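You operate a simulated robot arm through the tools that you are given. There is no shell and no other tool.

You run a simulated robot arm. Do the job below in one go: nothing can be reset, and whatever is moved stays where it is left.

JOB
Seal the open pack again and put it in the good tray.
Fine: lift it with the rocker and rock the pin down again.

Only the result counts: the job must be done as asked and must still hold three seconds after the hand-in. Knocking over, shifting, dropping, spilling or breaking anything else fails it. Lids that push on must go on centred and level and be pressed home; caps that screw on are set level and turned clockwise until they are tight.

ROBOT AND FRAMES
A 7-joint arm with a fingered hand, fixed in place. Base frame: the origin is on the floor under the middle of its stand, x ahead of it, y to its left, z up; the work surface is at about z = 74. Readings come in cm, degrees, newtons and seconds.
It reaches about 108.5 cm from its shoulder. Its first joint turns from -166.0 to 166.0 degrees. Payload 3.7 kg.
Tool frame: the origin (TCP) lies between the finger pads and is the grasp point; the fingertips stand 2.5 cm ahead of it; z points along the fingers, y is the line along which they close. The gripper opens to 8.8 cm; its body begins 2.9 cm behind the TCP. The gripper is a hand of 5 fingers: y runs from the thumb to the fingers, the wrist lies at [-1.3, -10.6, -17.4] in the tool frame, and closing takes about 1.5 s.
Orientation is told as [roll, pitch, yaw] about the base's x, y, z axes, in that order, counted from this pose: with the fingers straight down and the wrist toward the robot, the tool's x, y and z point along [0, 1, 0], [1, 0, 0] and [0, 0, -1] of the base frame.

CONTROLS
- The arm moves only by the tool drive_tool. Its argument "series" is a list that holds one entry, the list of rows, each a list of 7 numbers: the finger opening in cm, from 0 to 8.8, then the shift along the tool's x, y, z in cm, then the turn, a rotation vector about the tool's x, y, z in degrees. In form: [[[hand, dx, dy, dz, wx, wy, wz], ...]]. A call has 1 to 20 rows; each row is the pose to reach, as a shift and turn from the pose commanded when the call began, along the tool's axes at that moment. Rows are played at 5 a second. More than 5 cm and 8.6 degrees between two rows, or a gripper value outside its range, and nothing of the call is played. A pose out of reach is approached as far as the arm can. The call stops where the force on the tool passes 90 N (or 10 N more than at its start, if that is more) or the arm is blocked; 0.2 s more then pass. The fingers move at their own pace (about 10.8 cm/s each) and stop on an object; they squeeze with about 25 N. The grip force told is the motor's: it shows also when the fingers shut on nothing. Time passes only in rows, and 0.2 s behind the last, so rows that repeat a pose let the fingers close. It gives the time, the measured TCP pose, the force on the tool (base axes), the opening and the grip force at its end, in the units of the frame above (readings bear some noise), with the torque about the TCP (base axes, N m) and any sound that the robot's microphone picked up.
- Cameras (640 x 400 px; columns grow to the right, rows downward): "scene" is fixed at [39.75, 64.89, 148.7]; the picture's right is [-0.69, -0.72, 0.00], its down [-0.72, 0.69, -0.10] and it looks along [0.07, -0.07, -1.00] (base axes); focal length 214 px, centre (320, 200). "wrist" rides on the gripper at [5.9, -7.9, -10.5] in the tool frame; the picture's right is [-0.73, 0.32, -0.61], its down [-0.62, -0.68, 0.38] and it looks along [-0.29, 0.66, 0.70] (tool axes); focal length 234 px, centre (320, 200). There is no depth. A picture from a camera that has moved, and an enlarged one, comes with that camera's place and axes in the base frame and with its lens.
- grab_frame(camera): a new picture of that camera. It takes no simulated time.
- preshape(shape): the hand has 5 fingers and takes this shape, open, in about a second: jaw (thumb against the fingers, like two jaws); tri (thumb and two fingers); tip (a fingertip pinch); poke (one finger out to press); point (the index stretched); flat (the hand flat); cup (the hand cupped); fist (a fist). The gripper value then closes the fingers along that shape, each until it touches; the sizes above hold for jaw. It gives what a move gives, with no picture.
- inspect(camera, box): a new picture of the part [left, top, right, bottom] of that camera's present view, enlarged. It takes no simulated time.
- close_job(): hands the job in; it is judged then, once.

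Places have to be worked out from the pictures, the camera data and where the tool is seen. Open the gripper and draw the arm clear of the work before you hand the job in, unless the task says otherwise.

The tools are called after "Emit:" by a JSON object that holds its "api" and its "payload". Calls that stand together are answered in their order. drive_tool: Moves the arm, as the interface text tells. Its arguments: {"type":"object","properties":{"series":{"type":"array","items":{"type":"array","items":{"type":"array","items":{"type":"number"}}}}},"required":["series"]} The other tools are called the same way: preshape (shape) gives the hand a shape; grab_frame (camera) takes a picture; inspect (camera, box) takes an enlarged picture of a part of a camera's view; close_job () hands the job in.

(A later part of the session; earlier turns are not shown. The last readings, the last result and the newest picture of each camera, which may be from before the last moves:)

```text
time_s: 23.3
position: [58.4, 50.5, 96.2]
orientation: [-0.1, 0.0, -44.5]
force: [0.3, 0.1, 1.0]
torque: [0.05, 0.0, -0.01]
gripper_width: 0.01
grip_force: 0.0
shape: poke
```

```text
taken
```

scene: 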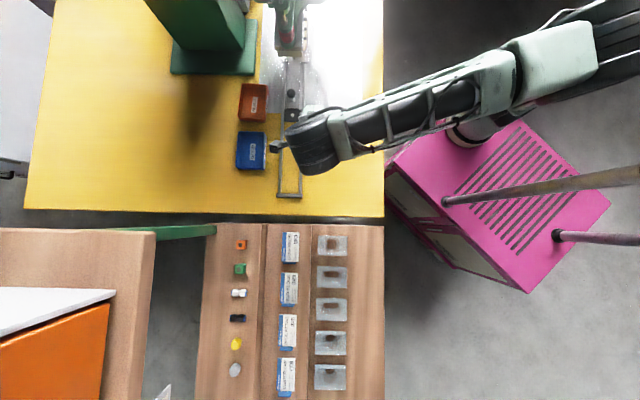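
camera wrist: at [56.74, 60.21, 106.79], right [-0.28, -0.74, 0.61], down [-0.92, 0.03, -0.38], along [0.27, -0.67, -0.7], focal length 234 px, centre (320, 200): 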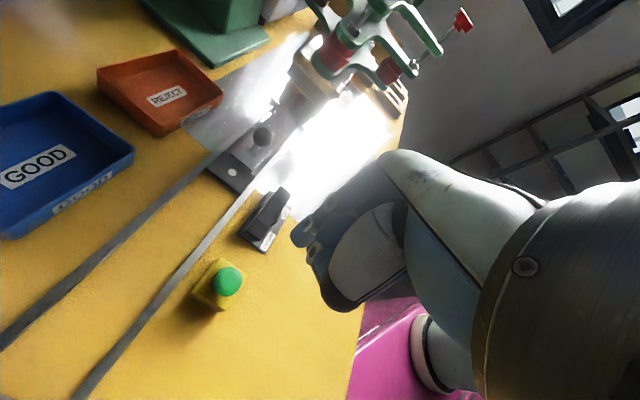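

The carriage stayed in. I zoom in to find the poking fingertip and the button in this view.

Emit:
{"api": "inspect", "payload": {"camera": "wrist", "box": [170, 150, 426, 320]}}

Emit:
{"api": "inspect", "payload": {"camera": "scene", "box": [260, 80, 360, 200]}}

```text
2.35 times, centred on (298, 235) of wrist
camera zoom: at [56.74, 60.21, 106.79], right [-0.28, -0.74, 0.61], down [-0.92, 0.03, -0.38], along [0.27, -0.67, -0.7], focal length 551 px, centre (372, 118)
```

zoom: 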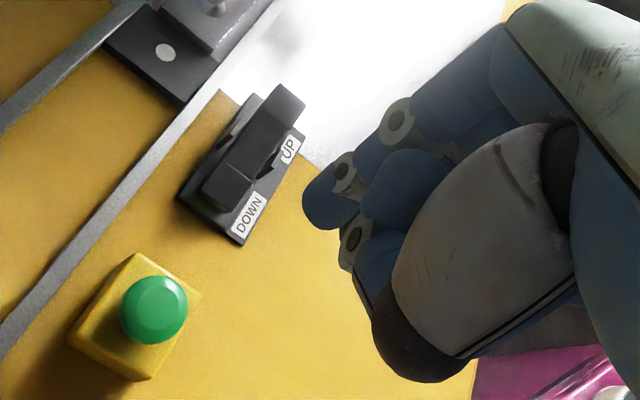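

```text
3.33 times, centred on (310, 140) of scene
camera zoom: at [39.75, 64.89, 148.7], right [-0.69, -0.72, 0.0], down [-0.72, 0.69, -0.1], along [0.07, -0.07, -1.0], focal length 715 px, centre (353, 400)
```

zoom: 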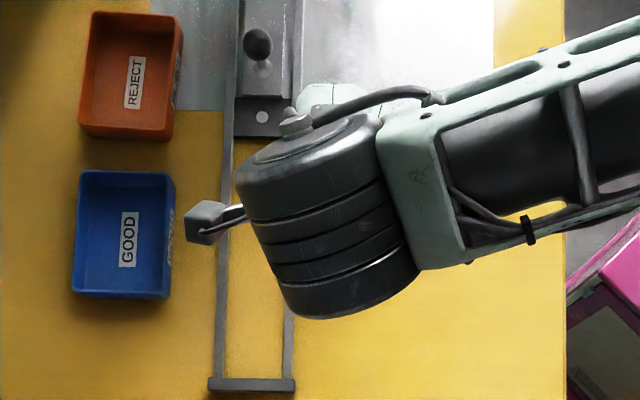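

The extended fingertip lies on the ray through pixel (300, 237), roughly 0.4, 0.9, 3.1 in tool axes, and the button top is at about (58.2, 50.6, 78.8). I line the tip up over the button and come down to a few cm above it.

Emit:
{"api": "drive_tool", "payload": {"series": [[[0, -0.2, -0.5, 3, 0, 0, 0], [0, -0.5, -1.06, 6, 0, 0, 0], [0, -0.5, -1.06, 9, 0, 0, 0], [0, -0.5, -1.06, 10.5, 0, 0, 0], [0, -0.5, -1.06, 10.5, 0, 0, 0]]]}}

Emit:
{"api": "grab_frame", "payload": {"camera": "wrist"}}

Emit:
{"api": "inspect", "payload": {"camera": "wrist", "box": [210, 180, 402, 300]}}

```text
time_s: 24.5
position: [57.09, 50.95, 85.79]
orientation: [0.0, 0.0, -44.4]
force: [0.3, -0.5, -0.2]
torque: [0.0, -0.02, 0.01]
gripper_width: 0.0
grip_force: 24.9
shape: jaw
```

```text
taken
camera wrist: at [55.42, 60.63, 96.3], right [-0.28, -0.74, 0.61], down [-0.92, 0.03, -0.38], along [0.27, -0.67, -0.7], focal length 234 px, centre (320, 200)
```

wrist: 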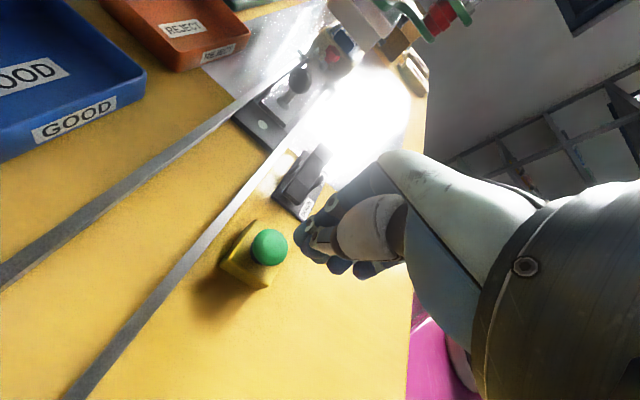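

```text
3.33 times, centred on (306, 240) of wrist
camera zoom: at [55.42, 60.63, 96.3], right [-0.28, -0.74, 0.61], down [-0.92, 0.03, -0.38], along [0.27, -0.67, -0.7], focal length 781 px, centre (367, 67)
```

zoom: 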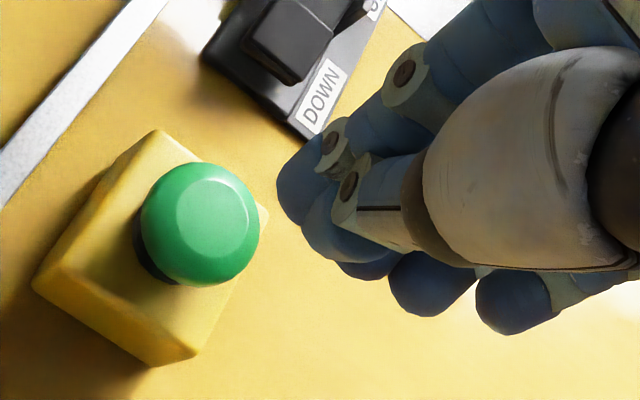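

The gripper value 0 turned the hand into a closed jaw rather than a poke. I raise a little, take the poke shape again and look at it from there.

Emit:
{"api": "drive_tool", "payload": {"series": [[[0, 0, 0, -2, 0, 0, 0], [0, 0, 0, -4, 0, 0, 0]]]}}

Emit:
{"api": "preshape", "payload": {"shape": "poke"}}

Emit:
{"api": "inspect", "payload": {"camera": "wrist", "box": [210, 180, 402, 300]}}

```text
time_s: 25.1
position: [56.98, 50.94, 89.64]
orientation: [0.0, 0.1, -44.4]
force: [1.0, 1.1, -0.2]
torque: [-0.04, 0.0, -0.03]
gripper_width: 0.01
grip_force: 24.9
shape: jaw
```

```text
time_s: 26.0
position: [56.85, 51.06, 89.64]
orientation: [0.0, 0.1, -44.5]
force: [-0.9, 0.0, -0.1]
torque: [0.01, 0.01, 0.0]
gripper_width: 0.0
grip_force: 0.1
shape: poke
```

```text
3.33 times, centred on (306, 240) of wrist
camera zoom: at [55.26, 60.66, 100.19], right [-0.28, -0.74, 0.61], down [-0.92, 0.03, -0.38], along [0.27, -0.67, -0.7], focal length 781 px, centre (367, 67)
```

zoom: 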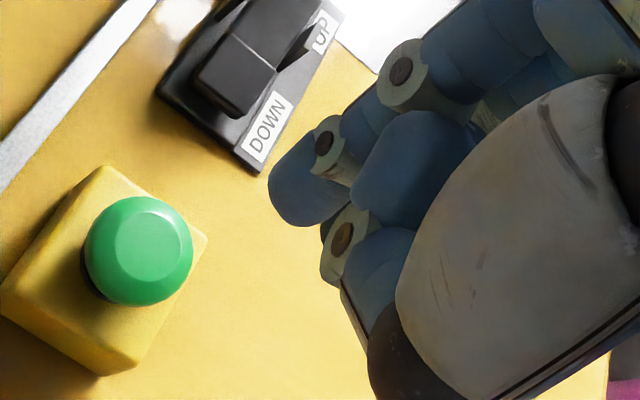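

In poke the index tip sits near tool [0.9, 0.2, 2.5]. I test whether a gripper value of 8.8 keeps the poke shape, with a tiny upward move.

Emit:
{"api": "drive_tool", "payload": {"series": [[[8.8, 0, 0, -0.3, 0, 0, 0]]]}}

Emit:
{"api": "inspect", "payload": {"camera": "wrist", "box": [210, 180, 402, 300]}}

```text
time_s: 26.4
position: [56.94, 50.98, 90.03]
orientation: [0.1, 0.0, -44.5]
force: [-1.3, 0.6, 0.1]
torque: [0.04, 0.01, 0.0]
gripper_width: 0.01
grip_force: 0.1
shape: poke
```

```text
3.33 times, centred on (306, 240) of wrist
camera zoom: at [55.31, 60.67, 100.51], right [-0.28, -0.74, 0.61], down [-0.92, 0.03, -0.38], along [0.27, -0.67, -0.7], focal length 781 px, centre (367, 67)
```

zoom: 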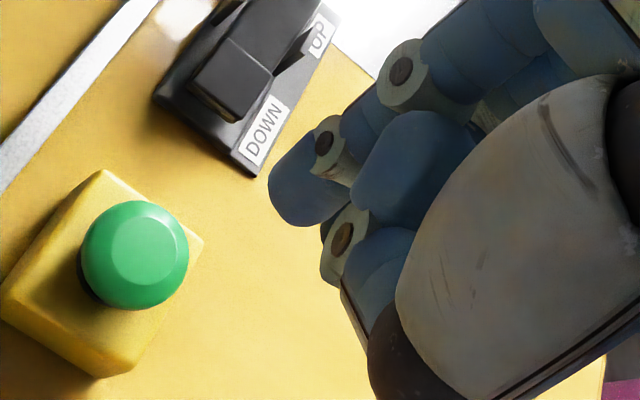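

A value of 8.8 keeps the poke. The button is at (58.2, 50.6, ~79), so I shift slightly and lower to just above it.

Emit:
{"api": "drive_tool", "payload": {"series": [[[8.8, -0.1, 0.6, 2, 0, 0, 0], [8.8, -0.1, 0.6, 4, 0, 0, 0], [8.8, -0.1, 0.6, 6, 0, 0, 0], [8.8, -0.1, 0.6, 6.7, 0, 0, 0], [8.8, -0.1, 0.6, 6.7, 0, 0, 0]]]}}

Emit:
{"api": "inspect", "payload": {"camera": "wrist", "box": [210, 180, 402, 300]}}

```text
time_s: 27.6
position: [57.36, 50.43, 83.23]
orientation: [0.1, 0.0, -44.4]
force: [0.7, -0.7, -0.5]
torque: [-0.02, 0.0, 0.0]
gripper_width: 0.0
grip_force: 0.1
shape: poke
```

```text
3.33 times, centred on (306, 240) of wrist
camera zoom: at [55.75, 60.12, 93.85], right [-0.28, -0.74, 0.61], down [-0.92, 0.03, -0.38], along [0.27, -0.67, -0.7], focal length 781 px, centre (367, 67)
```

zoom: 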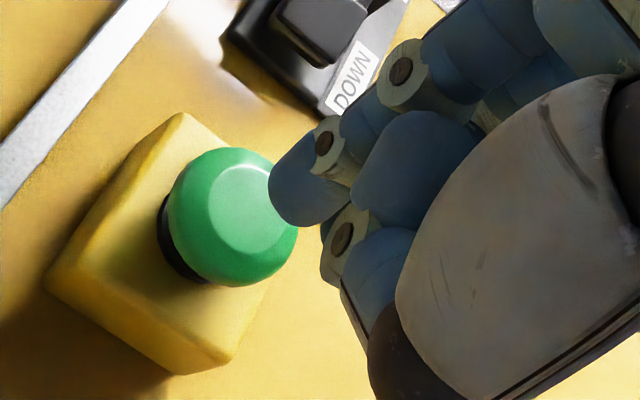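

The tip is about to land on the button. I press down in small steps.

Emit:
{"api": "drive_tool", "payload": {"series": [[[8.8, 0, 0, 0.4, 0, 0, 0], [8.8, 0, 0, 0.8, 0, 0, 0], [8.8, 0, 0, 1.1, 0, 0, 0], [8.8, 0, 0, 1.4, 0, 0, 0], [8.8, 0, 0, 1.6, 0, 0, 0]]]}}

Emit:
{"api": "inspect", "payload": {"camera": "wrist", "box": [210, 180, 402, 300]}}

```text
time_s: 28.8
position: [57.41, 50.43, 81.71]
orientation: [0.0, 0.1, -44.6]
force: [-1.3, -0.7, 0.6]
torque: [0.01, 0.01, -0.01]
gripper_width: 0.0
grip_force: 0.0
shape: poke
```

```text
3.33 times, centred on (306, 240) of wrist
camera zoom: at [55.74, 60.1, 92.29], right [-0.28, -0.74, 0.61], down [-0.92, 0.03, -0.38], along [0.27, -0.67, -0.7], focal length 781 px, centre (367, 67)
```

zoom: 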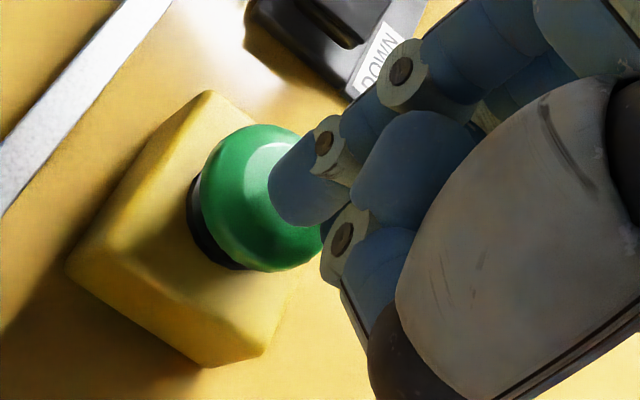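

Nearly there: the tip is over the middle of the button cap. I keep pressing in 0.2 cm steps.

Emit:
{"api": "drive_tool", "payload": {"series": [[[8.8, 0, 0, 0.2, 0, 0, 0], [8.8, 0, 0, 0.4, 0, 0, 0], [8.8, 0, 0, 0.6, 0, 0, 0], [8.8, 0, 0, 0.8, 0, 0, 0]]]}}

Emit:
{"api": "inspect", "payload": {"camera": "wrist", "box": [210, 180, 402, 300]}}

```text
time_s: 29.8
position: [57.37, 50.31, 80.88]
orientation: [0.0, 0.0, -44.4]
force: [-0.4, 0.0, 2.7]
torque: [0.02, 0.04, -0.02]
gripper_width: 0.0
grip_force: 0.0
shape: poke
heard: click
```

```text
3.33 times, centred on (306, 240) of wrist
camera zoom: at [55.75, 60.04, 91.46], right [-0.28, -0.74, 0.61], down [-0.92, 0.03, -0.38], along [0.27, -0.67, -0.7], focal length 781 px, centre (367, 67)
```

zoom: 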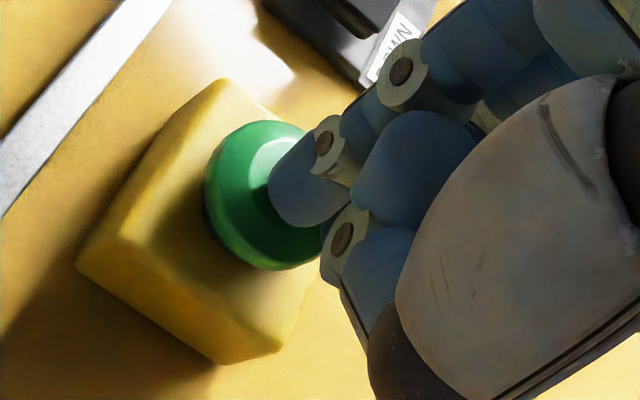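

A click was heard: START is pressed. I lift the finger off and look at the press.

Emit:
{"api": "drive_tool", "payload": {"series": [[[8.8, 0, 0, -1, 0, 0, 0], [8.8, 0, 0, -3, 0, 0, 0], [8.8, 0, 0, -5, 0, 0, 0]]]}}

Emit:
{"api": "inspect", "payload": {"camera": "scene", "box": [240, 0, 360, 150]}}

Emit:
{"api": "grab_frame", "payload": {"camera": "wrist"}}

```text
time_s: 30.6
position: [57.45, 50.27, 85.81]
orientation: [-0.1, 0.0, -44.6]
force: [0.4, 0.4, 0.0]
torque: [0.01, -0.01, -0.02]
gripper_width: 0.0
grip_force: 0.0
shape: poke
```

```text
2.67 times, centred on (300, 75) of scene
camera zoom: at [39.75, 64.89, 148.7], right [-0.69, -0.72, 0.0], down [-0.72, 0.69, -0.1], along [0.07, -0.07, -1.0], focal length 572 px, centre (373, 533)
```

zoom: 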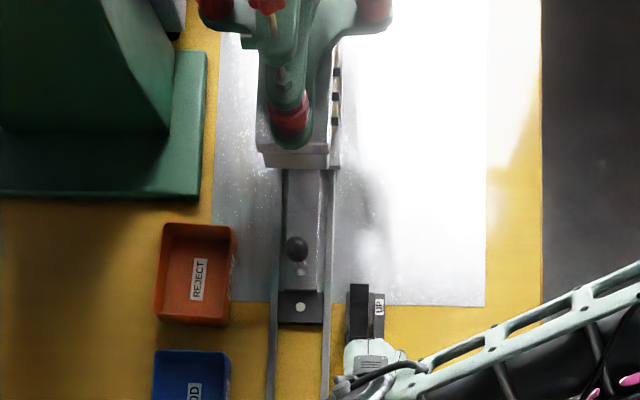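

```text
taken
camera wrist: at [55.75, 60.0, 96.34], right [-0.28, -0.74, 0.61], down [-0.92, 0.03, -0.38], along [0.27, -0.67, -0.7], focal length 234 px, centre (320, 200)
```

wrist: 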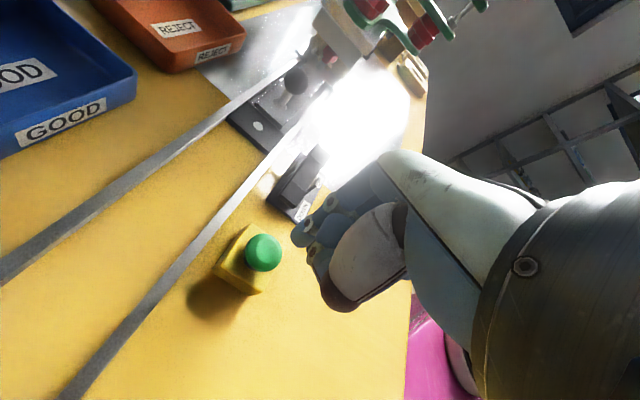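

The press head has come down. I wait with the arm still for the cycle to finish.

Emit:
{"api": "drive_tool", "payload": {"series": [[[8.8, 0, 0, -1, 0, 0, 0], [8.8, 0, 0, -1, 0, 0, 0], [8.8, 0, 0, -1, 0, 0, 0], [8.8, 0, 0, -1, 0, 0, 0], [8.8, 0, 0, -1, 0, 0, 0], [8.8, 0, 0, -1, 0, 0, 0], [8.8, 0, 0, -1, 0, 0, 0], [8.8, 0, 0, -1, 0, 0, 0], [8.8, 0, 0, -1, 0, 0, 0], [8.8, 0, 0, -1, 0, 0, 0]]]}}

Emit:
{"api": "inspect", "payload": {"camera": "scene", "box": [240, 0, 360, 150]}}

Emit:
{"api": "inspect", "payload": {"camera": "wrist", "box": [240, 0, 480, 150]}}

```text
time_s: 32.8
position: [57.44, 50.39, 86.93]
orientation: [0.1, 0.0, -44.4]
force: [0.2, -0.2, 0.2]
torque: [0.01, 0.02, -0.01]
gripper_width: 0.01
grip_force: 0.1
shape: poke
```

```text
2.67 times, centred on (300, 75) of scene
camera zoom: at [39.75, 64.89, 148.7], right [-0.69, -0.72, 0.0], down [-0.72, 0.69, -0.1], along [0.07, -0.07, -1.0], focal length 572 px, centre (373, 533)
```

zoom: 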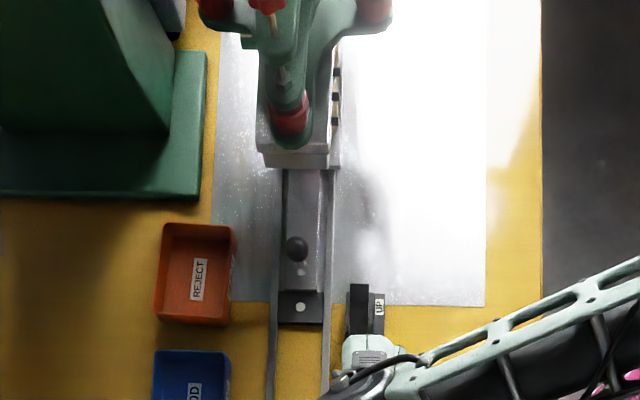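

```text
2.67 times, centred on (360, 75) of wrist
camera zoom: at [55.83, 60.09, 97.48], right [-0.28, -0.74, 0.61], down [-0.92, 0.03, -0.38], along [0.27, -0.67, -0.7], focal length 624 px, centre (213, 533)
```

zoom: 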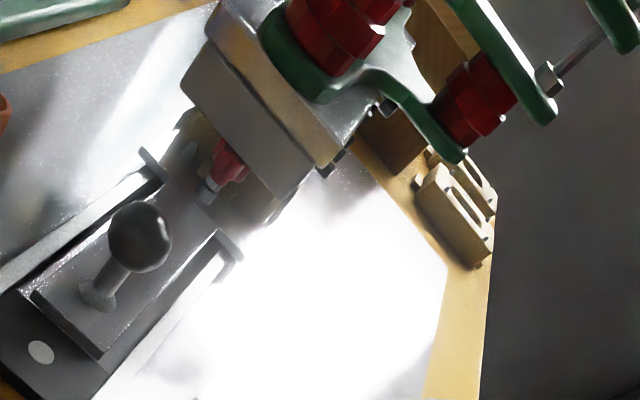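

The head is still down, dwelling. I keep waiting.

Emit:
{"api": "drive_tool", "payload": {"series": [[[8.8, 0, 0, 0, 0, 0, 0], [8.8, 0, 0, 0, 0, 0, 0], [8.8, 0, 0, 0, 0, 0, 0], [8.8, 0, 0, 0, 0, 0, 0], [8.8, 0, 0, 0, 0, 0, 0], [8.8, 0, 0, 0, 0, 0, 0], [8.8, 0, 0, 0, 0, 0, 0], [8.8, 0, 0, 0, 0, 0, 0], [8.8, 0, 0, 0, 0, 0, 0], [8.8, 0, 0, 0, 0, 0, 0]]]}}

Emit:
{"api": "inspect", "payload": {"camera": "scene", "box": [240, 0, 360, 150]}}

```text
time_s: 35.0
position: [57.43, 50.39, 86.91]
orientation: [0.0, 0.0, -44.4]
force: [0.4, 1.0, -0.3]
torque: [-0.01, 0.04, 0.06]
gripper_width: 0.0
grip_force: 0.1
shape: poke
```

```text
2.67 times, centred on (300, 75) of scene
camera zoom: at [39.75, 64.89, 148.7], right [-0.69, -0.72, 0.0], down [-0.72, 0.69, -0.1], along [0.07, -0.07, -1.0], focal length 572 px, centre (373, 533)
```

zoom: 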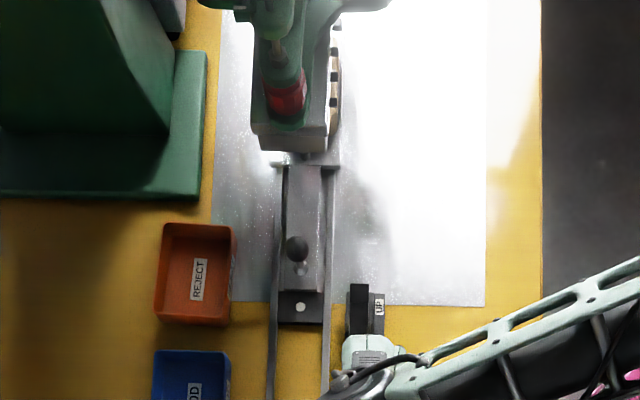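

The head is back up, so the seal cycle is finished. I open the hand to jaw and return to the ball handle.

Emit:
{"api": "preshape", "payload": {"shape": "jaw"}}

Emit:
{"api": "drive_tool", "payload": {"series": [[[7.5, 0, 0, -2, 0, 0, 0], [7.5, 2, 4, -3.5, 0, 0, 0], [7.5, 4, 8, -3.5, 0, 0, 0], [7.5, 6, 12, -3.5, 0, 0, 0], [7.5, 8, 15.5, -3, 0, 0, 0], [7.5, 8.5, 18.5, -1.5, 0, 0, 0], [7.5, 8.5, 20.2, 0, 0, 0, 0], [7.5, 8.5, 20.2, 0, 0, 0, 0]]]}}

Emit:
{"api": "grab_frame", "payload": {"camera": "wrist"}}

```text
time_s: 35.9
position: [57.45, 50.4, 86.99]
orientation: [0.0, 0.0, -44.3]
force: [0.3, -0.2, 0.0]
torque: [-0.01, 0.01, 0.01]
gripper_width: 8.78
grip_force: 0.1
shape: jaw
```

```text
time_s: 37.7
position: [77.77, 42.06, 86.7]
orientation: [-0.1, 0.0, -44.4]
force: [-0.2, -0.7, -1.2]
torque: [0.01, -0.01, 0.03]
gripper_width: 7.51
grip_force: 0.1
shape: jaw
```

```text
taken
camera wrist: at [76.16, 51.73, 97.3], right [-0.28, -0.74, 0.61], down [-0.92, 0.03, -0.38], along [0.27, -0.67, -0.7], focal length 234 px, centre (320, 200)
```

wrist: 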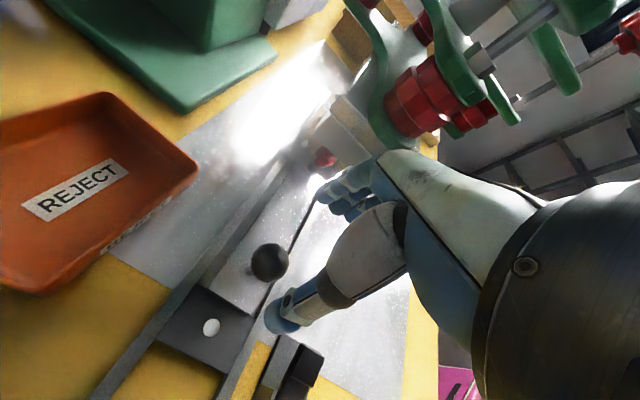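

The ball is right below the hand, about 0.35 cm nearer. I lower around it.

Emit:
{"api": "drive_tool", "payload": {"series": [[[7.5, 0.2, -0.3, 2.2, 0, 0, 0], [7.5, 0.2, -0.3, 4.4, 0, 0, 0], [7.5, 0.2, -0.3, 6.3, 0, 0, 0], [4, 0.2, -0.3, 6.3, 0, 0, 0], [1.6, 0.2, -0.3, 6.3, 0, 0, 0], [1.6, 0.2, -0.3, 6.3, 0, 0, 0], [1.6, 0.2, -0.3, 6.3, 0, 0, 0], [1.6, 0.2, -0.3, 6.3, 0, 0, 0]]]}}

Emit:
{"api": "grab_frame", "payload": {"camera": "wrist"}}

```text
time_s: 39.5
position: [77.66, 42.38, 80.66]
orientation: [0.0, 0.0, -44.3]
force: [-0.9, 1.3, -0.1]
torque: [0.04, 0.04, -0.02]
gripper_width: 1.69
grip_force: 0.1
shape: jaw
```

```text
taken
camera wrist: at [76.06, 52.1, 91.2], right [-0.28, -0.74, 0.61], down [-0.92, 0.03, -0.38], along [0.27, -0.67, -0.7], focal length 234 px, centre (320, 200)
```

wrist: 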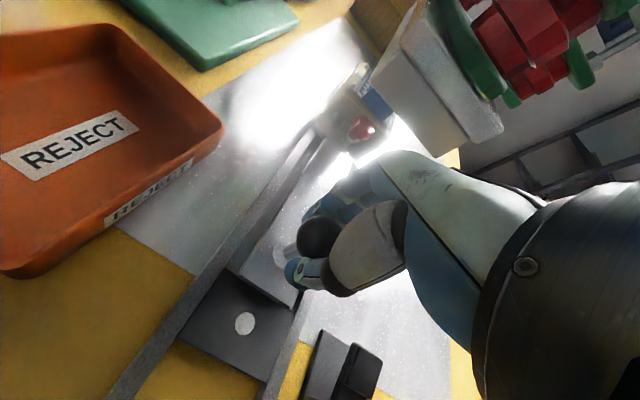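

The ball is caged again. I pull the carriage back along the rail.

Emit:
{"api": "drive_tool", "payload": {"series": [[[1.6, 0, -0.5, 0, 0, 0, 0], [1.6, 0, -1.2, 0, 0, 0, 0], [1.6, 0, -2, 0, 0, 0, 0], [1.6, 0, -3, 0, 0, 0, 0], [1.6, 0, -4, 0, 0, 0, 0], [1.6, 0, -5, 0, 0, 0, 0], [1.6, 0, -6, 0, 0, 0, 0], [1.6, 0, -7, 0, 0, 0, 0], [1.6, 0, -8, 0, 0, 0, 0], [1.6, 0, -9, 0, 0, 0, 0], [1.6, 0, -10, 0, 0, 0, 0], [1.6, 0, -11, 0, 0, 0, 0], [1.6, 0, -12, 0, 0, 0, 0], [1.6, 0, -12, 0, 0, 0, 0]]]}}

Emit:
{"api": "inspect", "payload": {"camera": "wrist", "box": [280, 20, 472, 140]}}

Emit:
{"api": "inspect", "payload": {"camera": "scene", "box": [240, 20, 380, 190]}}

```text
time_s: 42.5
position: [69.2, 51.19, 80.52]
orientation: [0.0, 0.0, -44.3]
force: [2.0, 1.9, -2.1]
torque: [-0.02, 0.02, 0.02]
gripper_width: 1.67
grip_force: 0.1
shape: jaw
```

```text
3.33 times, centred on (376, 80) of wrist
camera zoom: at [67.5, 60.85, 91.23], right [-0.28, -0.74, 0.61], down [-0.92, 0.03, -0.38], along [0.27, -0.67, -0.7], focal length 781 px, centre (133, 600)
```

zoom: 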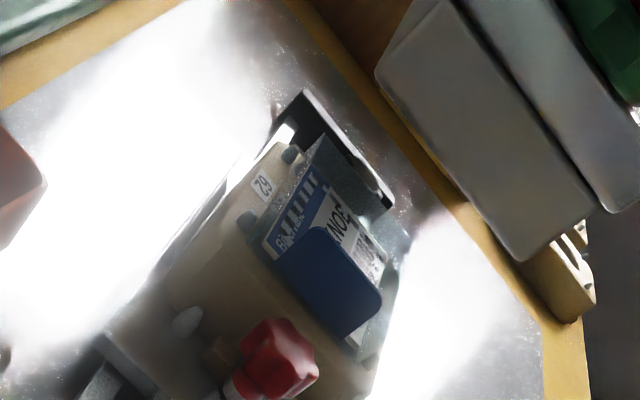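

```text
2.35 times, centred on (310, 105) of scene
camera zoom: at [39.75, 64.89, 148.7], right [-0.69, -0.72, 0.0], down [-0.72, 0.69, -0.1], along [0.07, -0.07, -1.0], focal length 505 px, centre (344, 424)
```

zoom: 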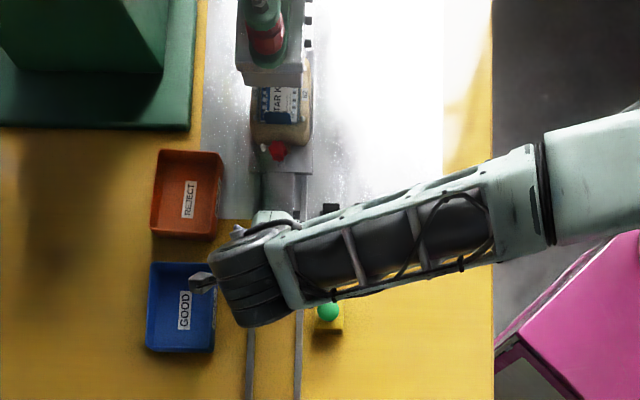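

The card now shows a knurled seal band, so it's sealed. I continue pulling the carriage out to its front stop.

Emit:
{"api": "drive_tool", "payload": {"series": [[[1.6, 0, -1, 0, 0, 0, 0], [1.6, 0, -2, 0, 0, 0, 0], [1.6, 0, -3, 0, 0, 0, 0], [1.6, 0, -4, 0, 0, 0, 0], [1.6, 0, -5, 0, 0, 0, 0], [1.6, 0, -6, 0, 0, 0, 0], [1.6, 0, -7, 0, 0, 0, 0], [1.6, 0, -8, 0, 0, 0, 0], [1.6, 0, -9, 0, 0, 0, 0], [1.6, 0, -10, 0, 0, 0, 0], [1.6, 0, -11, 0, 0, 0, 0], [1.6, 0, -12, 0, 0, 0, 0], [1.6, 0, -13, 0, 0, 0, 0], [1.6, 0, -14, 0, 0, 0, 0], [1.6, 0, -15, 0, 0, 0, 0], [1.6, 0, -15.5, 0, 0, 0, 0], [1.6, 0, -16, 0, 0, 0, 0], [1.6, 0, -16.5, 0, 0, 0, 0], [1.6, 0, -17, 0, 0, 0, 0]]]}}

Emit:
{"api": "grab_frame", "payload": {"camera": "wrist"}}

Emit:
{"api": "inspect", "payload": {"camera": "scene", "box": [220, 60, 380, 210]}}

```text
time_s: 46.5
position: [56.9, 62.94, 80.53]
orientation: [0.0, 0.1, -44.4]
force: [1.5, 0.4, -0.5]
torque: [0.06, -0.01, -0.02]
gripper_width: 1.63
grip_force: 0.1
shape: jaw
```

```text
taken
camera wrist: at [55.26, 72.66, 91.15], right [-0.28, -0.74, 0.61], down [-0.92, 0.03, -0.38], along [0.27, -0.67, -0.7], focal length 234 px, centre (320, 200)
```

wrist: 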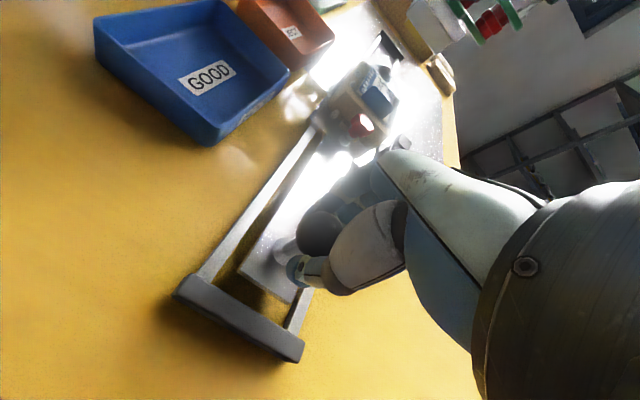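

```text
2.67 times, centred on (300, 135) of scene
camera zoom: at [39.75, 64.89, 148.7], right [-0.69, -0.72, 0.0], down [-0.72, 0.69, -0.1], along [0.07, -0.07, -1.0], focal length 572 px, centre (373, 373)
```

zoom: 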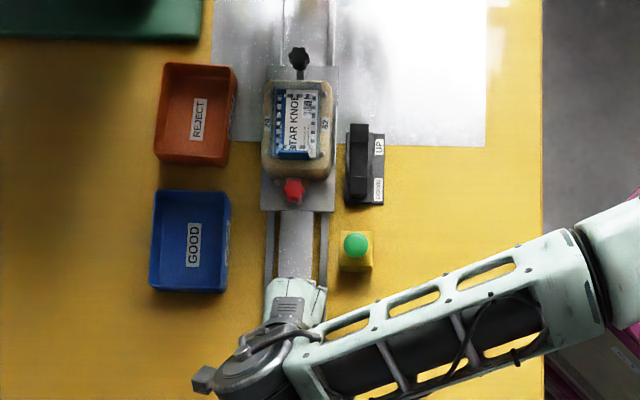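

The plate edge is still about 0.8 cm short of its starting place. I pull the last bit gently to the front stop.

Emit:
{"api": "drive_tool", "payload": {"series": [[[1.6, 0, -0.3, 0, 0, 0, 0], [1.6, 0, -0.6, 0, 0, 0, 0], [1.6, 0, -0.9, 0, 0, 0, 0], [1.6, 0, -1.2, 0, 0, 0, 0], [1.6, 0, -1.5, 0, 0, 0, 0], [1.6, 0, -1.5, 0, 0, 0, 0]]]}}

Emit:
{"api": "inspect", "payload": {"camera": "scene", "box": [220, 60, 350, 210]}}

```text
time_s: 47.9
position: [55.98, 63.91, 80.59]
orientation: [0.0, 0.0, -44.5]
force: [3.1, -5.4, -2.2]
torque: [-0.03, -0.04, 0.03]
gripper_width: 1.72
grip_force: 0.1
shape: jaw
```

```text
2.67 times, centred on (285, 135) of scene
camera zoom: at [39.75, 64.89, 148.7], right [-0.69, -0.72, 0.0], down [-0.72, 0.69, -0.1], along [0.07, -0.07, -1.0], focal length 572 px, centre (413, 373)
```

zoom: 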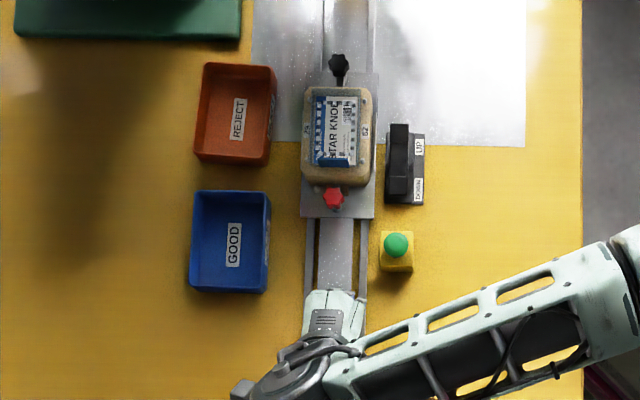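

The plate edge is back at its starting line with a light stop force. I open, recentre on the ball and rise clear.

Emit:
{"api": "drive_tool", "payload": {"series": [[[5, 0, 0, 0, 0, 0, 0], [7.5, 0, 0, 0, 0, 0, 0], [7.5, 0, 0.3, 0, 0, 0, 0], [7.5, 0, 0.6, 0, 0, 0, 0], [7.5, 0, 0.6, -2, 0, 0, 0], [7.5, 0, 0.6, -4.5, 0, 0, 0], [7.5, 0, 0.6, -8, 0, 0, 0], [7.5, 0, 0.6, -11, 0, 0, 0]]]}}

Emit:
{"api": "inspect", "payload": {"camera": "scene", "box": [275, 85, 323, 125]}}

Emit:
{"api": "grab_frame", "payload": {"camera": "wrist"}}

```text
time_s: 49.7
position: [56.33, 63.52, 91.16]
orientation: [0.0, 0.0, -44.5]
force: [-0.1, -1.2, 0.3]
torque: [0.05, 0.02, -0.02]
gripper_width: 7.47
grip_force: 0.0
shape: jaw
```

```text
10.00 times, centred on (299, 105) of scene
camera zoom: at [39.75, 64.89, 148.7], right [-0.69, -0.72, 0.0], down [-0.72, 0.69, -0.1], along [0.07, -0.07, -1.0], focal length 2145 px, centre (530, 1150)
```

zoom: 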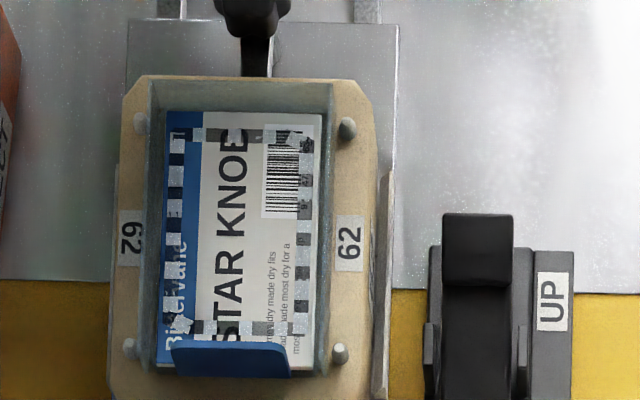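

```text
taken
camera wrist: at [54.65, 73.23, 101.84], right [-0.28, -0.74, 0.61], down [-0.92, 0.03, -0.38], along [0.27, -0.67, -0.7], focal length 234 px, centre (320, 200)
```

wrist: 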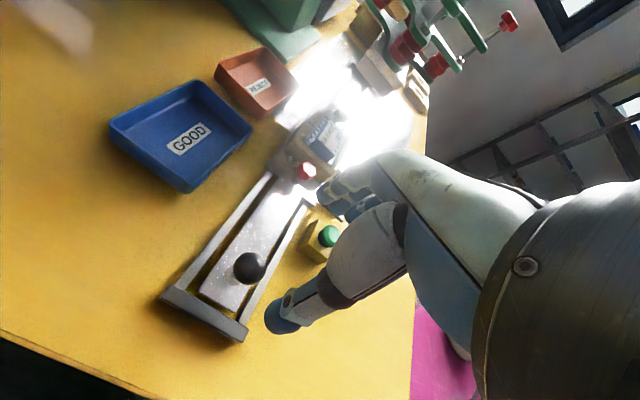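

The seal band is now checkered all round, but there's a whitish spot at one corner. I look closer at the seal before ejecting.

Emit:
{"api": "inspect", "payload": {"camera": "scene", "box": [284, 93, 308, 123]}}

Emit:
{"api": "inspect", "payload": {"camera": "wrist", "box": [290, 100, 354, 180]}}

```text
13.33 times, centred on (296, 108) of scene
camera zoom: at [39.75, 64.89, 148.7], right [-0.69, -0.72, 0.0], down [-0.72, 0.69, -0.1], along [0.07, -0.07, -1.0], focal length 2860 px, centre (640, 1427)
```

zoom: 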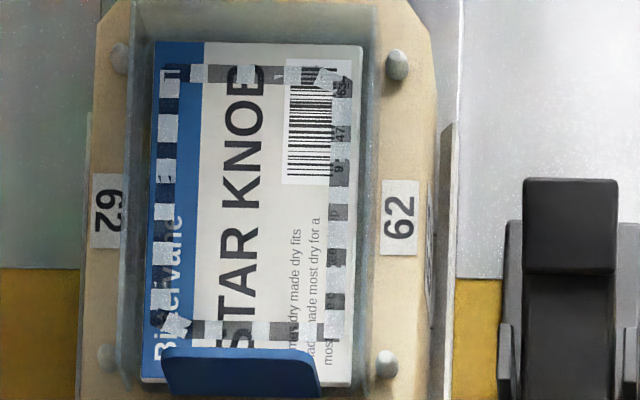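

```text
5.00 times, centred on (322, 140) of wrist
camera zoom: at [54.65, 73.23, 101.84], right [-0.28, -0.74, 0.61], down [-0.92, 0.03, -0.38], along [0.27, -0.67, -0.7], focal length 1171 px, centre (310, 500)
```

zoom: 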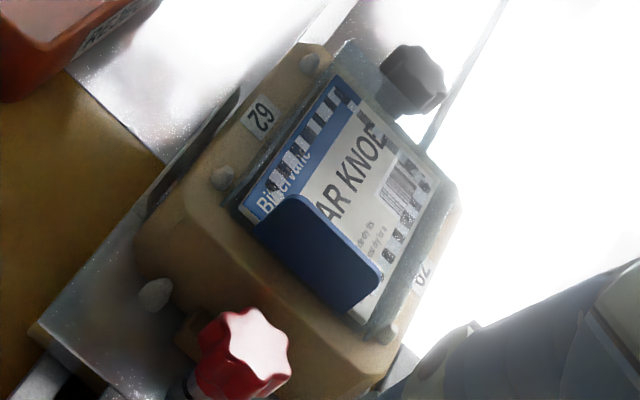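

The seal band is complete on all four sides. Now I move over the rocker's raised UP end, about (68.2, 40.5, 80), and take the poke shape there.

Emit:
{"api": "drive_tool", "payload": {"series": [[[7.5, -2, 4, 0, 0, 0, 0], [7.5, -4, 8, 0, 0, 0, 0], [7.5, -6, 12, 0, 0, 0, 0], [7.5, -7.5, 16, 0, 0, 0, 0], [7.5, -8.5, 20, 0, 4, 0, 0], [7.5, -9, 23, 0, 8, 0, 0], [7.5, -9, 24.9, 0.5, 12, 0, 0]]]}}

Emit:
{"api": "preshape", "payload": {"shape": "poke"}}

Emit:
{"api": "grab_frame", "payload": {"camera": "wrist"}}

Emit:
{"api": "inspect", "payload": {"camera": "wrist", "box": [160, 160, 400, 310]}}

```text
time_s: 51.3
position: [67.53, 39.64, 91.19]
orientation: [-0.1, 12.0, -44.4]
force: [-0.4, 0.1, -0.2]
torque: [-0.02, 0.01, -0.02]
gripper_width: 7.49
grip_force: 0.2
shape: jaw
```

```text
time_s: 52.2
position: [67.47, 39.67, 91.13]
orientation: [0.0, 12.0, -44.4]
force: [0.3, 0.2, 0.2]
torque: [0.01, 0.0, -0.02]
gripper_width: 0.01
grip_force: 0.0
shape: poke
```

```text
taken
camera wrist: at [67.64, 47.75, 103.17], right [-0.19, -0.83, 0.53], down [-0.97, 0.08, -0.23], along [0.15, -0.56, -0.82], focal length 234 px, centre (320, 200)
```

wrist: 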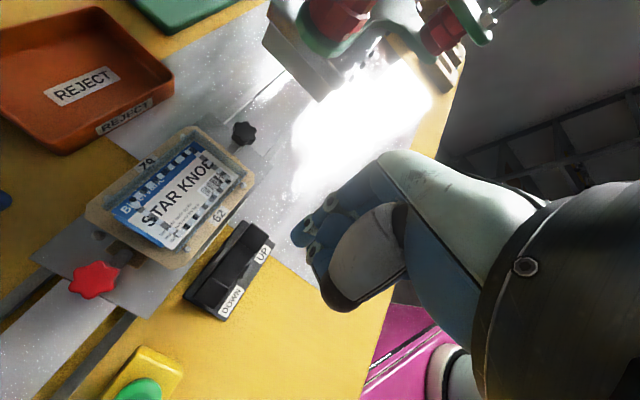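

```text
2.67 times, centred on (280, 235) of wrist
camera zoom: at [67.64, 47.75, 103.17], right [-0.19, -0.83, 0.53], down [-0.97, 0.08, -0.23], along [0.15, -0.56, -0.82], focal length 624 px, centre (427, 107)
```

zoom: 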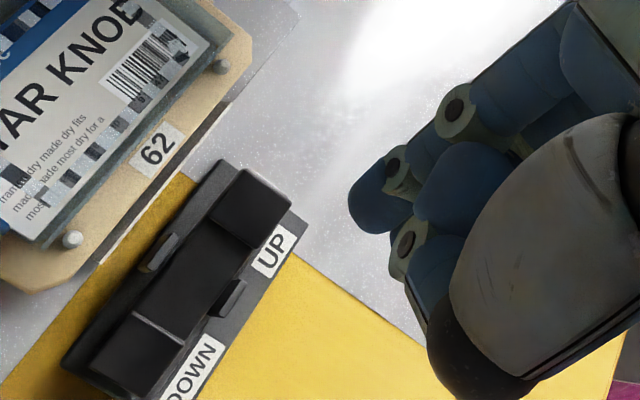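

The UP pad is at about (68.5, 40.5, 79.8) and the fingertip about (67.9, 40.5). I shift half a centimetre and lower the tip to about 1 cm above the pad.

Emit:
{"api": "drive_tool", "payload": {"series": [[[8.8, 0.35, 0.9, 1.9, 0, 0, 0], [8.8, 0.35, 1.3, 3.8, 0, 0, 0], [8.8, 0.35, 1.7, 5.6, 0, 0, 0], [8.8, 0.35, 2.08, 7.38, 0, 0, 0], [8.8, 0.35, 2.08, 7.38, 0, 0, 0]]]}}

Emit:
{"api": "inspect", "payload": {"camera": "wrist", "box": [160, 160, 400, 310]}}

Emit:
{"api": "inspect", "payload": {"camera": "scene", "box": [270, 80, 370, 160]}}

```text
time_s: 53.4
position: [68.37, 39.72, 83.49]
orientation: [0.0, 12.0, -44.4]
force: [0.4, 0.8, -0.5]
torque: [-0.05, 0.03, 0.01]
gripper_width: 0.0
grip_force: 0.0
shape: poke
```

```text
2.67 times, centred on (280, 235) of wrist
camera zoom: at [68.48, 47.74, 95.45], right [-0.19, -0.83, 0.53], down [-0.97, 0.08, -0.23], along [0.15, -0.56, -0.82], focal length 624 px, centre (427, 107)
```

zoom: 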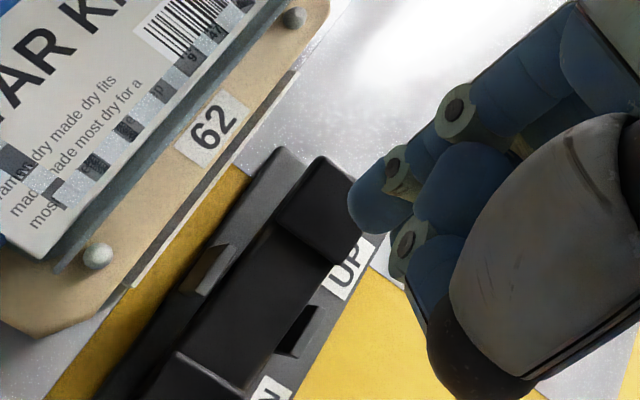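

```text
5.00 times, centred on (320, 120) of scene
camera zoom: at [39.75, 64.89, 148.7], right [-0.69, -0.72, 0.0], down [-0.72, 0.69, -0.1], along [0.07, -0.07, -1.0], focal length 1072 px, centre (320, 600)
```

zoom: 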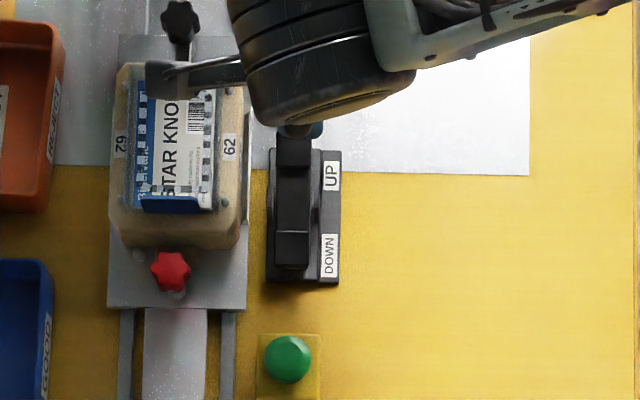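

The tip hovers about 1 cm over the UP pad, slightly off to its outer side. I correct by 0.3 cm and start pressing down in small steps.

Emit:
{"api": "drive_tool", "payload": {"series": [[[8.8, 0.14, -0.2, 0.45, 0, 0, 0], [8.8, 0.14, -0.11, 0.84, 0, 0, 0], [8.8, 0.14, -0.03, 1.23, 0, 0, 0], [8.8, 0.14, 0.05, 1.62, 0, 0, 0], [8.8, 0.14, 0.14, 2.0, 0, 0, 0]]]}}

Emit:
{"api": "inspect", "payload": {"camera": "wrist", "box": [160, 160, 400, 310]}}

```text
time_s: 54.6
position: [68.39, 39.89, 81.47]
orientation: [0.0, 11.9, -44.4]
force: [0.2, -0.1, -0.2]
torque: [0.01, 0.0, -0.01]
gripper_width: 0.0
grip_force: 0.2
shape: poke
```

```text
2.67 times, centred on (280, 235) of wrist
camera zoom: at [68.42, 47.92, 93.46], right [-0.19, -0.83, 0.53], down [-0.97, 0.08, -0.23], along [0.15, -0.56, -0.82], focal length 624 px, centre (427, 107)
```

zoom: 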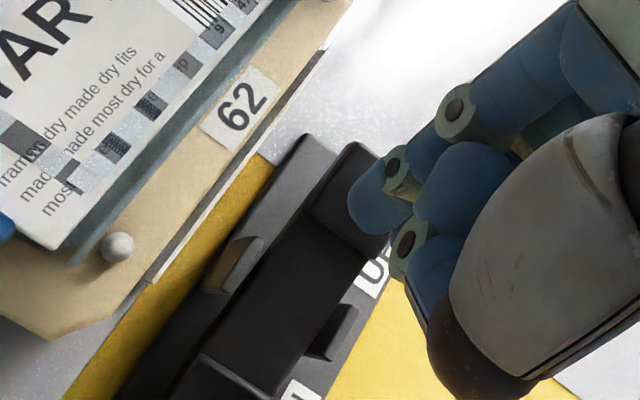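

No contact yet; the pad is lower than estimated, and the tip is well aligned with it. I continue down in small steps.

Emit:
{"api": "drive_tool", "payload": {"series": [[[8.8, 0, 0.06, 0.3, 0, 0, 0], [8.8, 0, 0.12, 0.6, 0, 0, 0], [8.8, 0, 0.19, 0.9, 0, 0, 0], [8.8, 0, 0.25, 1.2, 0, 0, 0]]]}}

Emit:
{"api": "inspect", "payload": {"camera": "wrist", "box": [160, 160, 400, 310]}}

```text
time_s: 55.6
position: [68.22, 39.9, 80.18]
orientation: [0.0, 12.0, -44.4]
force: [0.2, -0.2, 2.7]
torque: [-0.02, -0.02, -0.02]
gripper_width: 0.02
grip_force: 0.1
shape: poke
```

```text
2.67 times, centred on (280, 235) of wrist
camera zoom: at [68.29, 47.92, 92.28], right [-0.19, -0.83, 0.53], down [-0.97, 0.08, -0.23], along [0.15, -0.56, -0.82], focal length 624 px, centre (427, 107)
```

zoom: 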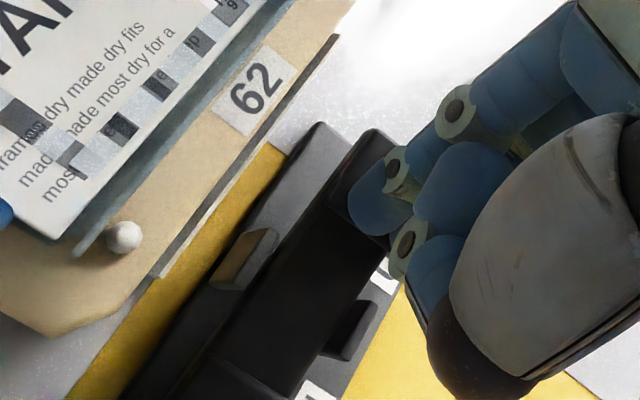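

Contact with the pad at about 2.7 N. I keep pressing to rock it over.

Emit:
{"api": "drive_tool", "payload": {"series": [[[8.8, 0, 0.05, 0.25, 0, 0, 0], [8.8, 0, 0.1, 0.5, 0, 0, 0], [8.8, 0, 0.16, 0.75, 0, 0, 0], [8.8, 0, 0.21, 1.0, 0, 0, 0]]]}}

Emit:
{"api": "inspect", "payload": {"camera": "wrist", "box": [130, 150, 400, 320]}}

Emit:
{"api": "inspect", "payload": {"camera": "scene", "box": [270, 80, 350, 150]}}

```text
time_s: 56.6
position: [68.13, 40.0, 79.13]
orientation: [0.0, 12.0, -44.4]
force: [0.3, -0.8, 3.9]
torque: [0.0, 0.02, 0.0]
gripper_width: 0.0
grip_force: 0.0
shape: poke
```

```text
2.35 times, centred on (265, 235) of wrist
camera zoom: at [68.34, 47.98, 91.18], right [-0.19, -0.83, 0.53], down [-0.97, 0.08, -0.23], along [0.15, -0.56, -0.82], focal length 551 px, centre (449, 118)
```

zoom: 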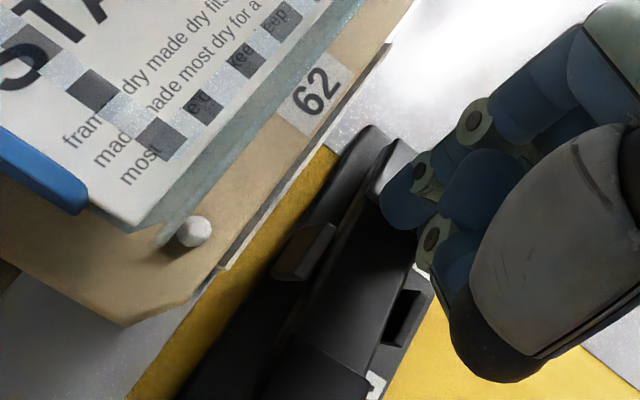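

```text
5.71 times, centred on (310, 115) of scene
camera zoom: at [39.75, 64.89, 148.7], right [-0.69, -0.72, 0.0], down [-0.72, 0.69, -0.1], along [0.07, -0.07, -1.0], focal length 1226 px, centre (377, 686)
```

zoom: 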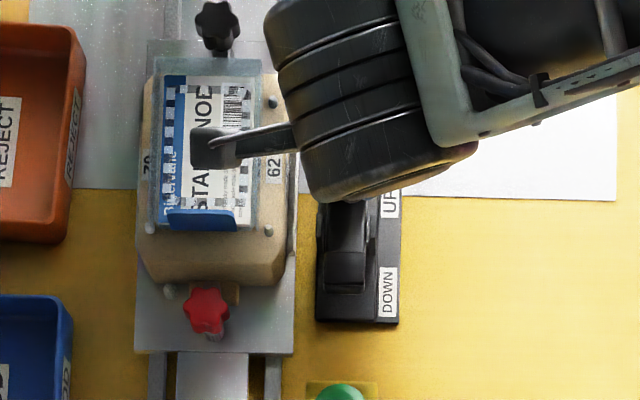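

The pack is rising and the rocker tipping at about 4 N. I press on to its end position.

Emit:
{"api": "drive_tool", "payload": {"series": [[[8.8, 0, 0.05, 0.25, 0, 0, 0], [8.8, 0, 0.1, 0.5, 0, 0, 0], [8.8, 0, 0.14, 0.7, 0, 0, 0]]]}}

Emit:
{"api": "inspect", "payload": {"camera": "wrist", "box": [130, 150, 400, 320]}}

```text
time_s: 57.4
position: [68.42, 39.78, 78.96]
orientation: [0.5, 11.8, -44.4]
force: [10.4, -6.7, 57.3]
torque: [0.11, -0.08, -0.01]
gripper_width: 0.0
grip_force: 0.1
shape: poke
```

```text
2.35 times, centred on (265, 235) of wrist
camera zoom: at [68.45, 47.81, 91.0], right [-0.2, -0.83, 0.52], down [-0.97, 0.08, -0.24], along [0.16, -0.55, -0.82], focal length 551 px, centre (449, 118)
```

zoom: 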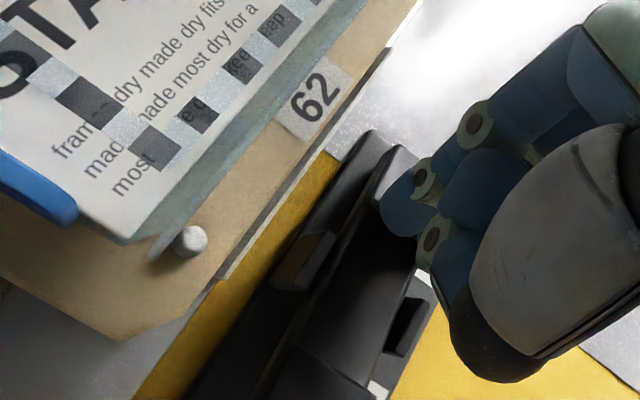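

57 N means the rocker is at its end stop. I back off and see whether it stays UP.

Emit:
{"api": "drive_tool", "payload": {"series": [[[8.8, 0, -0.2, -1, 0, 0, 0], [8.8, 0, -0.6, -3, 0, 0, 0], [8.8, 0, -1.2, -6, 0, 0, 0], [8.8, 0, -2, -9.5, 0, 0, 0]]]}}

Emit:
{"api": "grab_frame", "payload": {"camera": "wrist"}}

Emit:
{"api": "inspect", "payload": {"camera": "wrist", "box": [60, 110, 316, 300]}}

Emit:
{"api": "inspect", "payload": {"camera": "scene", "box": [270, 80, 350, 150]}}

```text
time_s: 58.4
position: [68.34, 39.83, 88.09]
orientation: [-0.1, 12.0, -44.5]
force: [-0.1, 0.3, -0.8]
torque: [0.0, -0.01, 0.01]
gripper_width: 0.0
grip_force: 0.1
shape: poke
```

```text
taken
camera wrist: at [68.39, 47.95, 100.07], right [-0.19, -0.83, 0.53], down [-0.97, 0.08, -0.23], along [0.15, -0.56, -0.82], focal length 234 px, centre (320, 200)
```

wrist: 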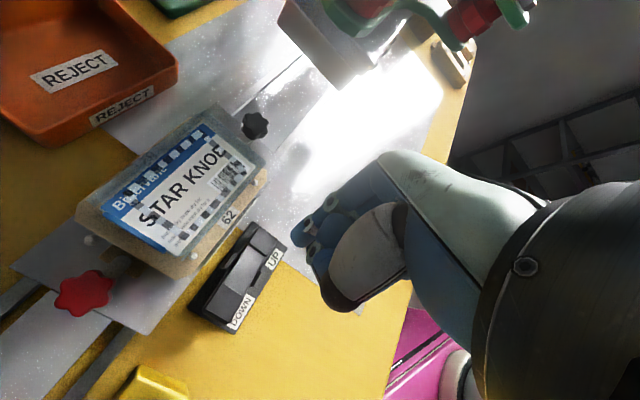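

```text
2.11 times, centred on (188, 205) of wrist
camera zoom: at [68.39, 47.95, 100.07], right [-0.19, -0.83, 0.53], down [-0.97, 0.08, -0.23], along [0.15, -0.56, -0.82], focal length 493 px, centre (598, 190)
```

zoom: 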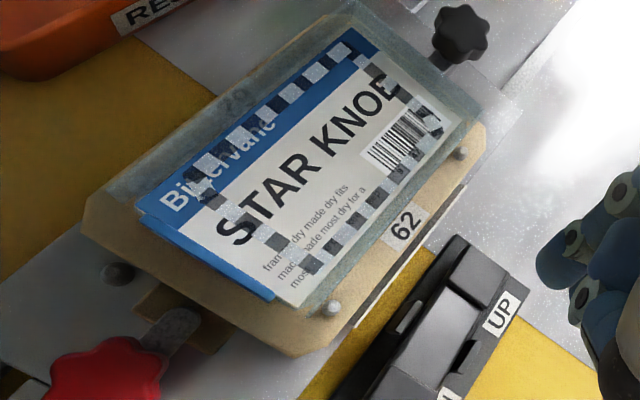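

```text
5.71 times, centred on (310, 115) of scene
camera zoom: at [39.75, 64.89, 148.7], right [-0.69, -0.72, 0.0], down [-0.72, 0.69, -0.1], along [0.07, -0.07, -1.0], focal length 1226 px, centre (377, 686)
```

zoom: 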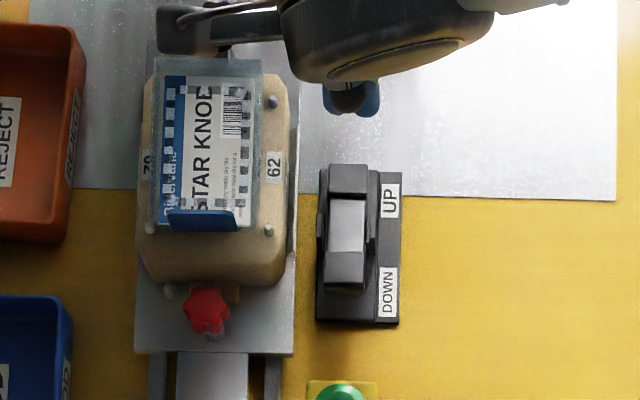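

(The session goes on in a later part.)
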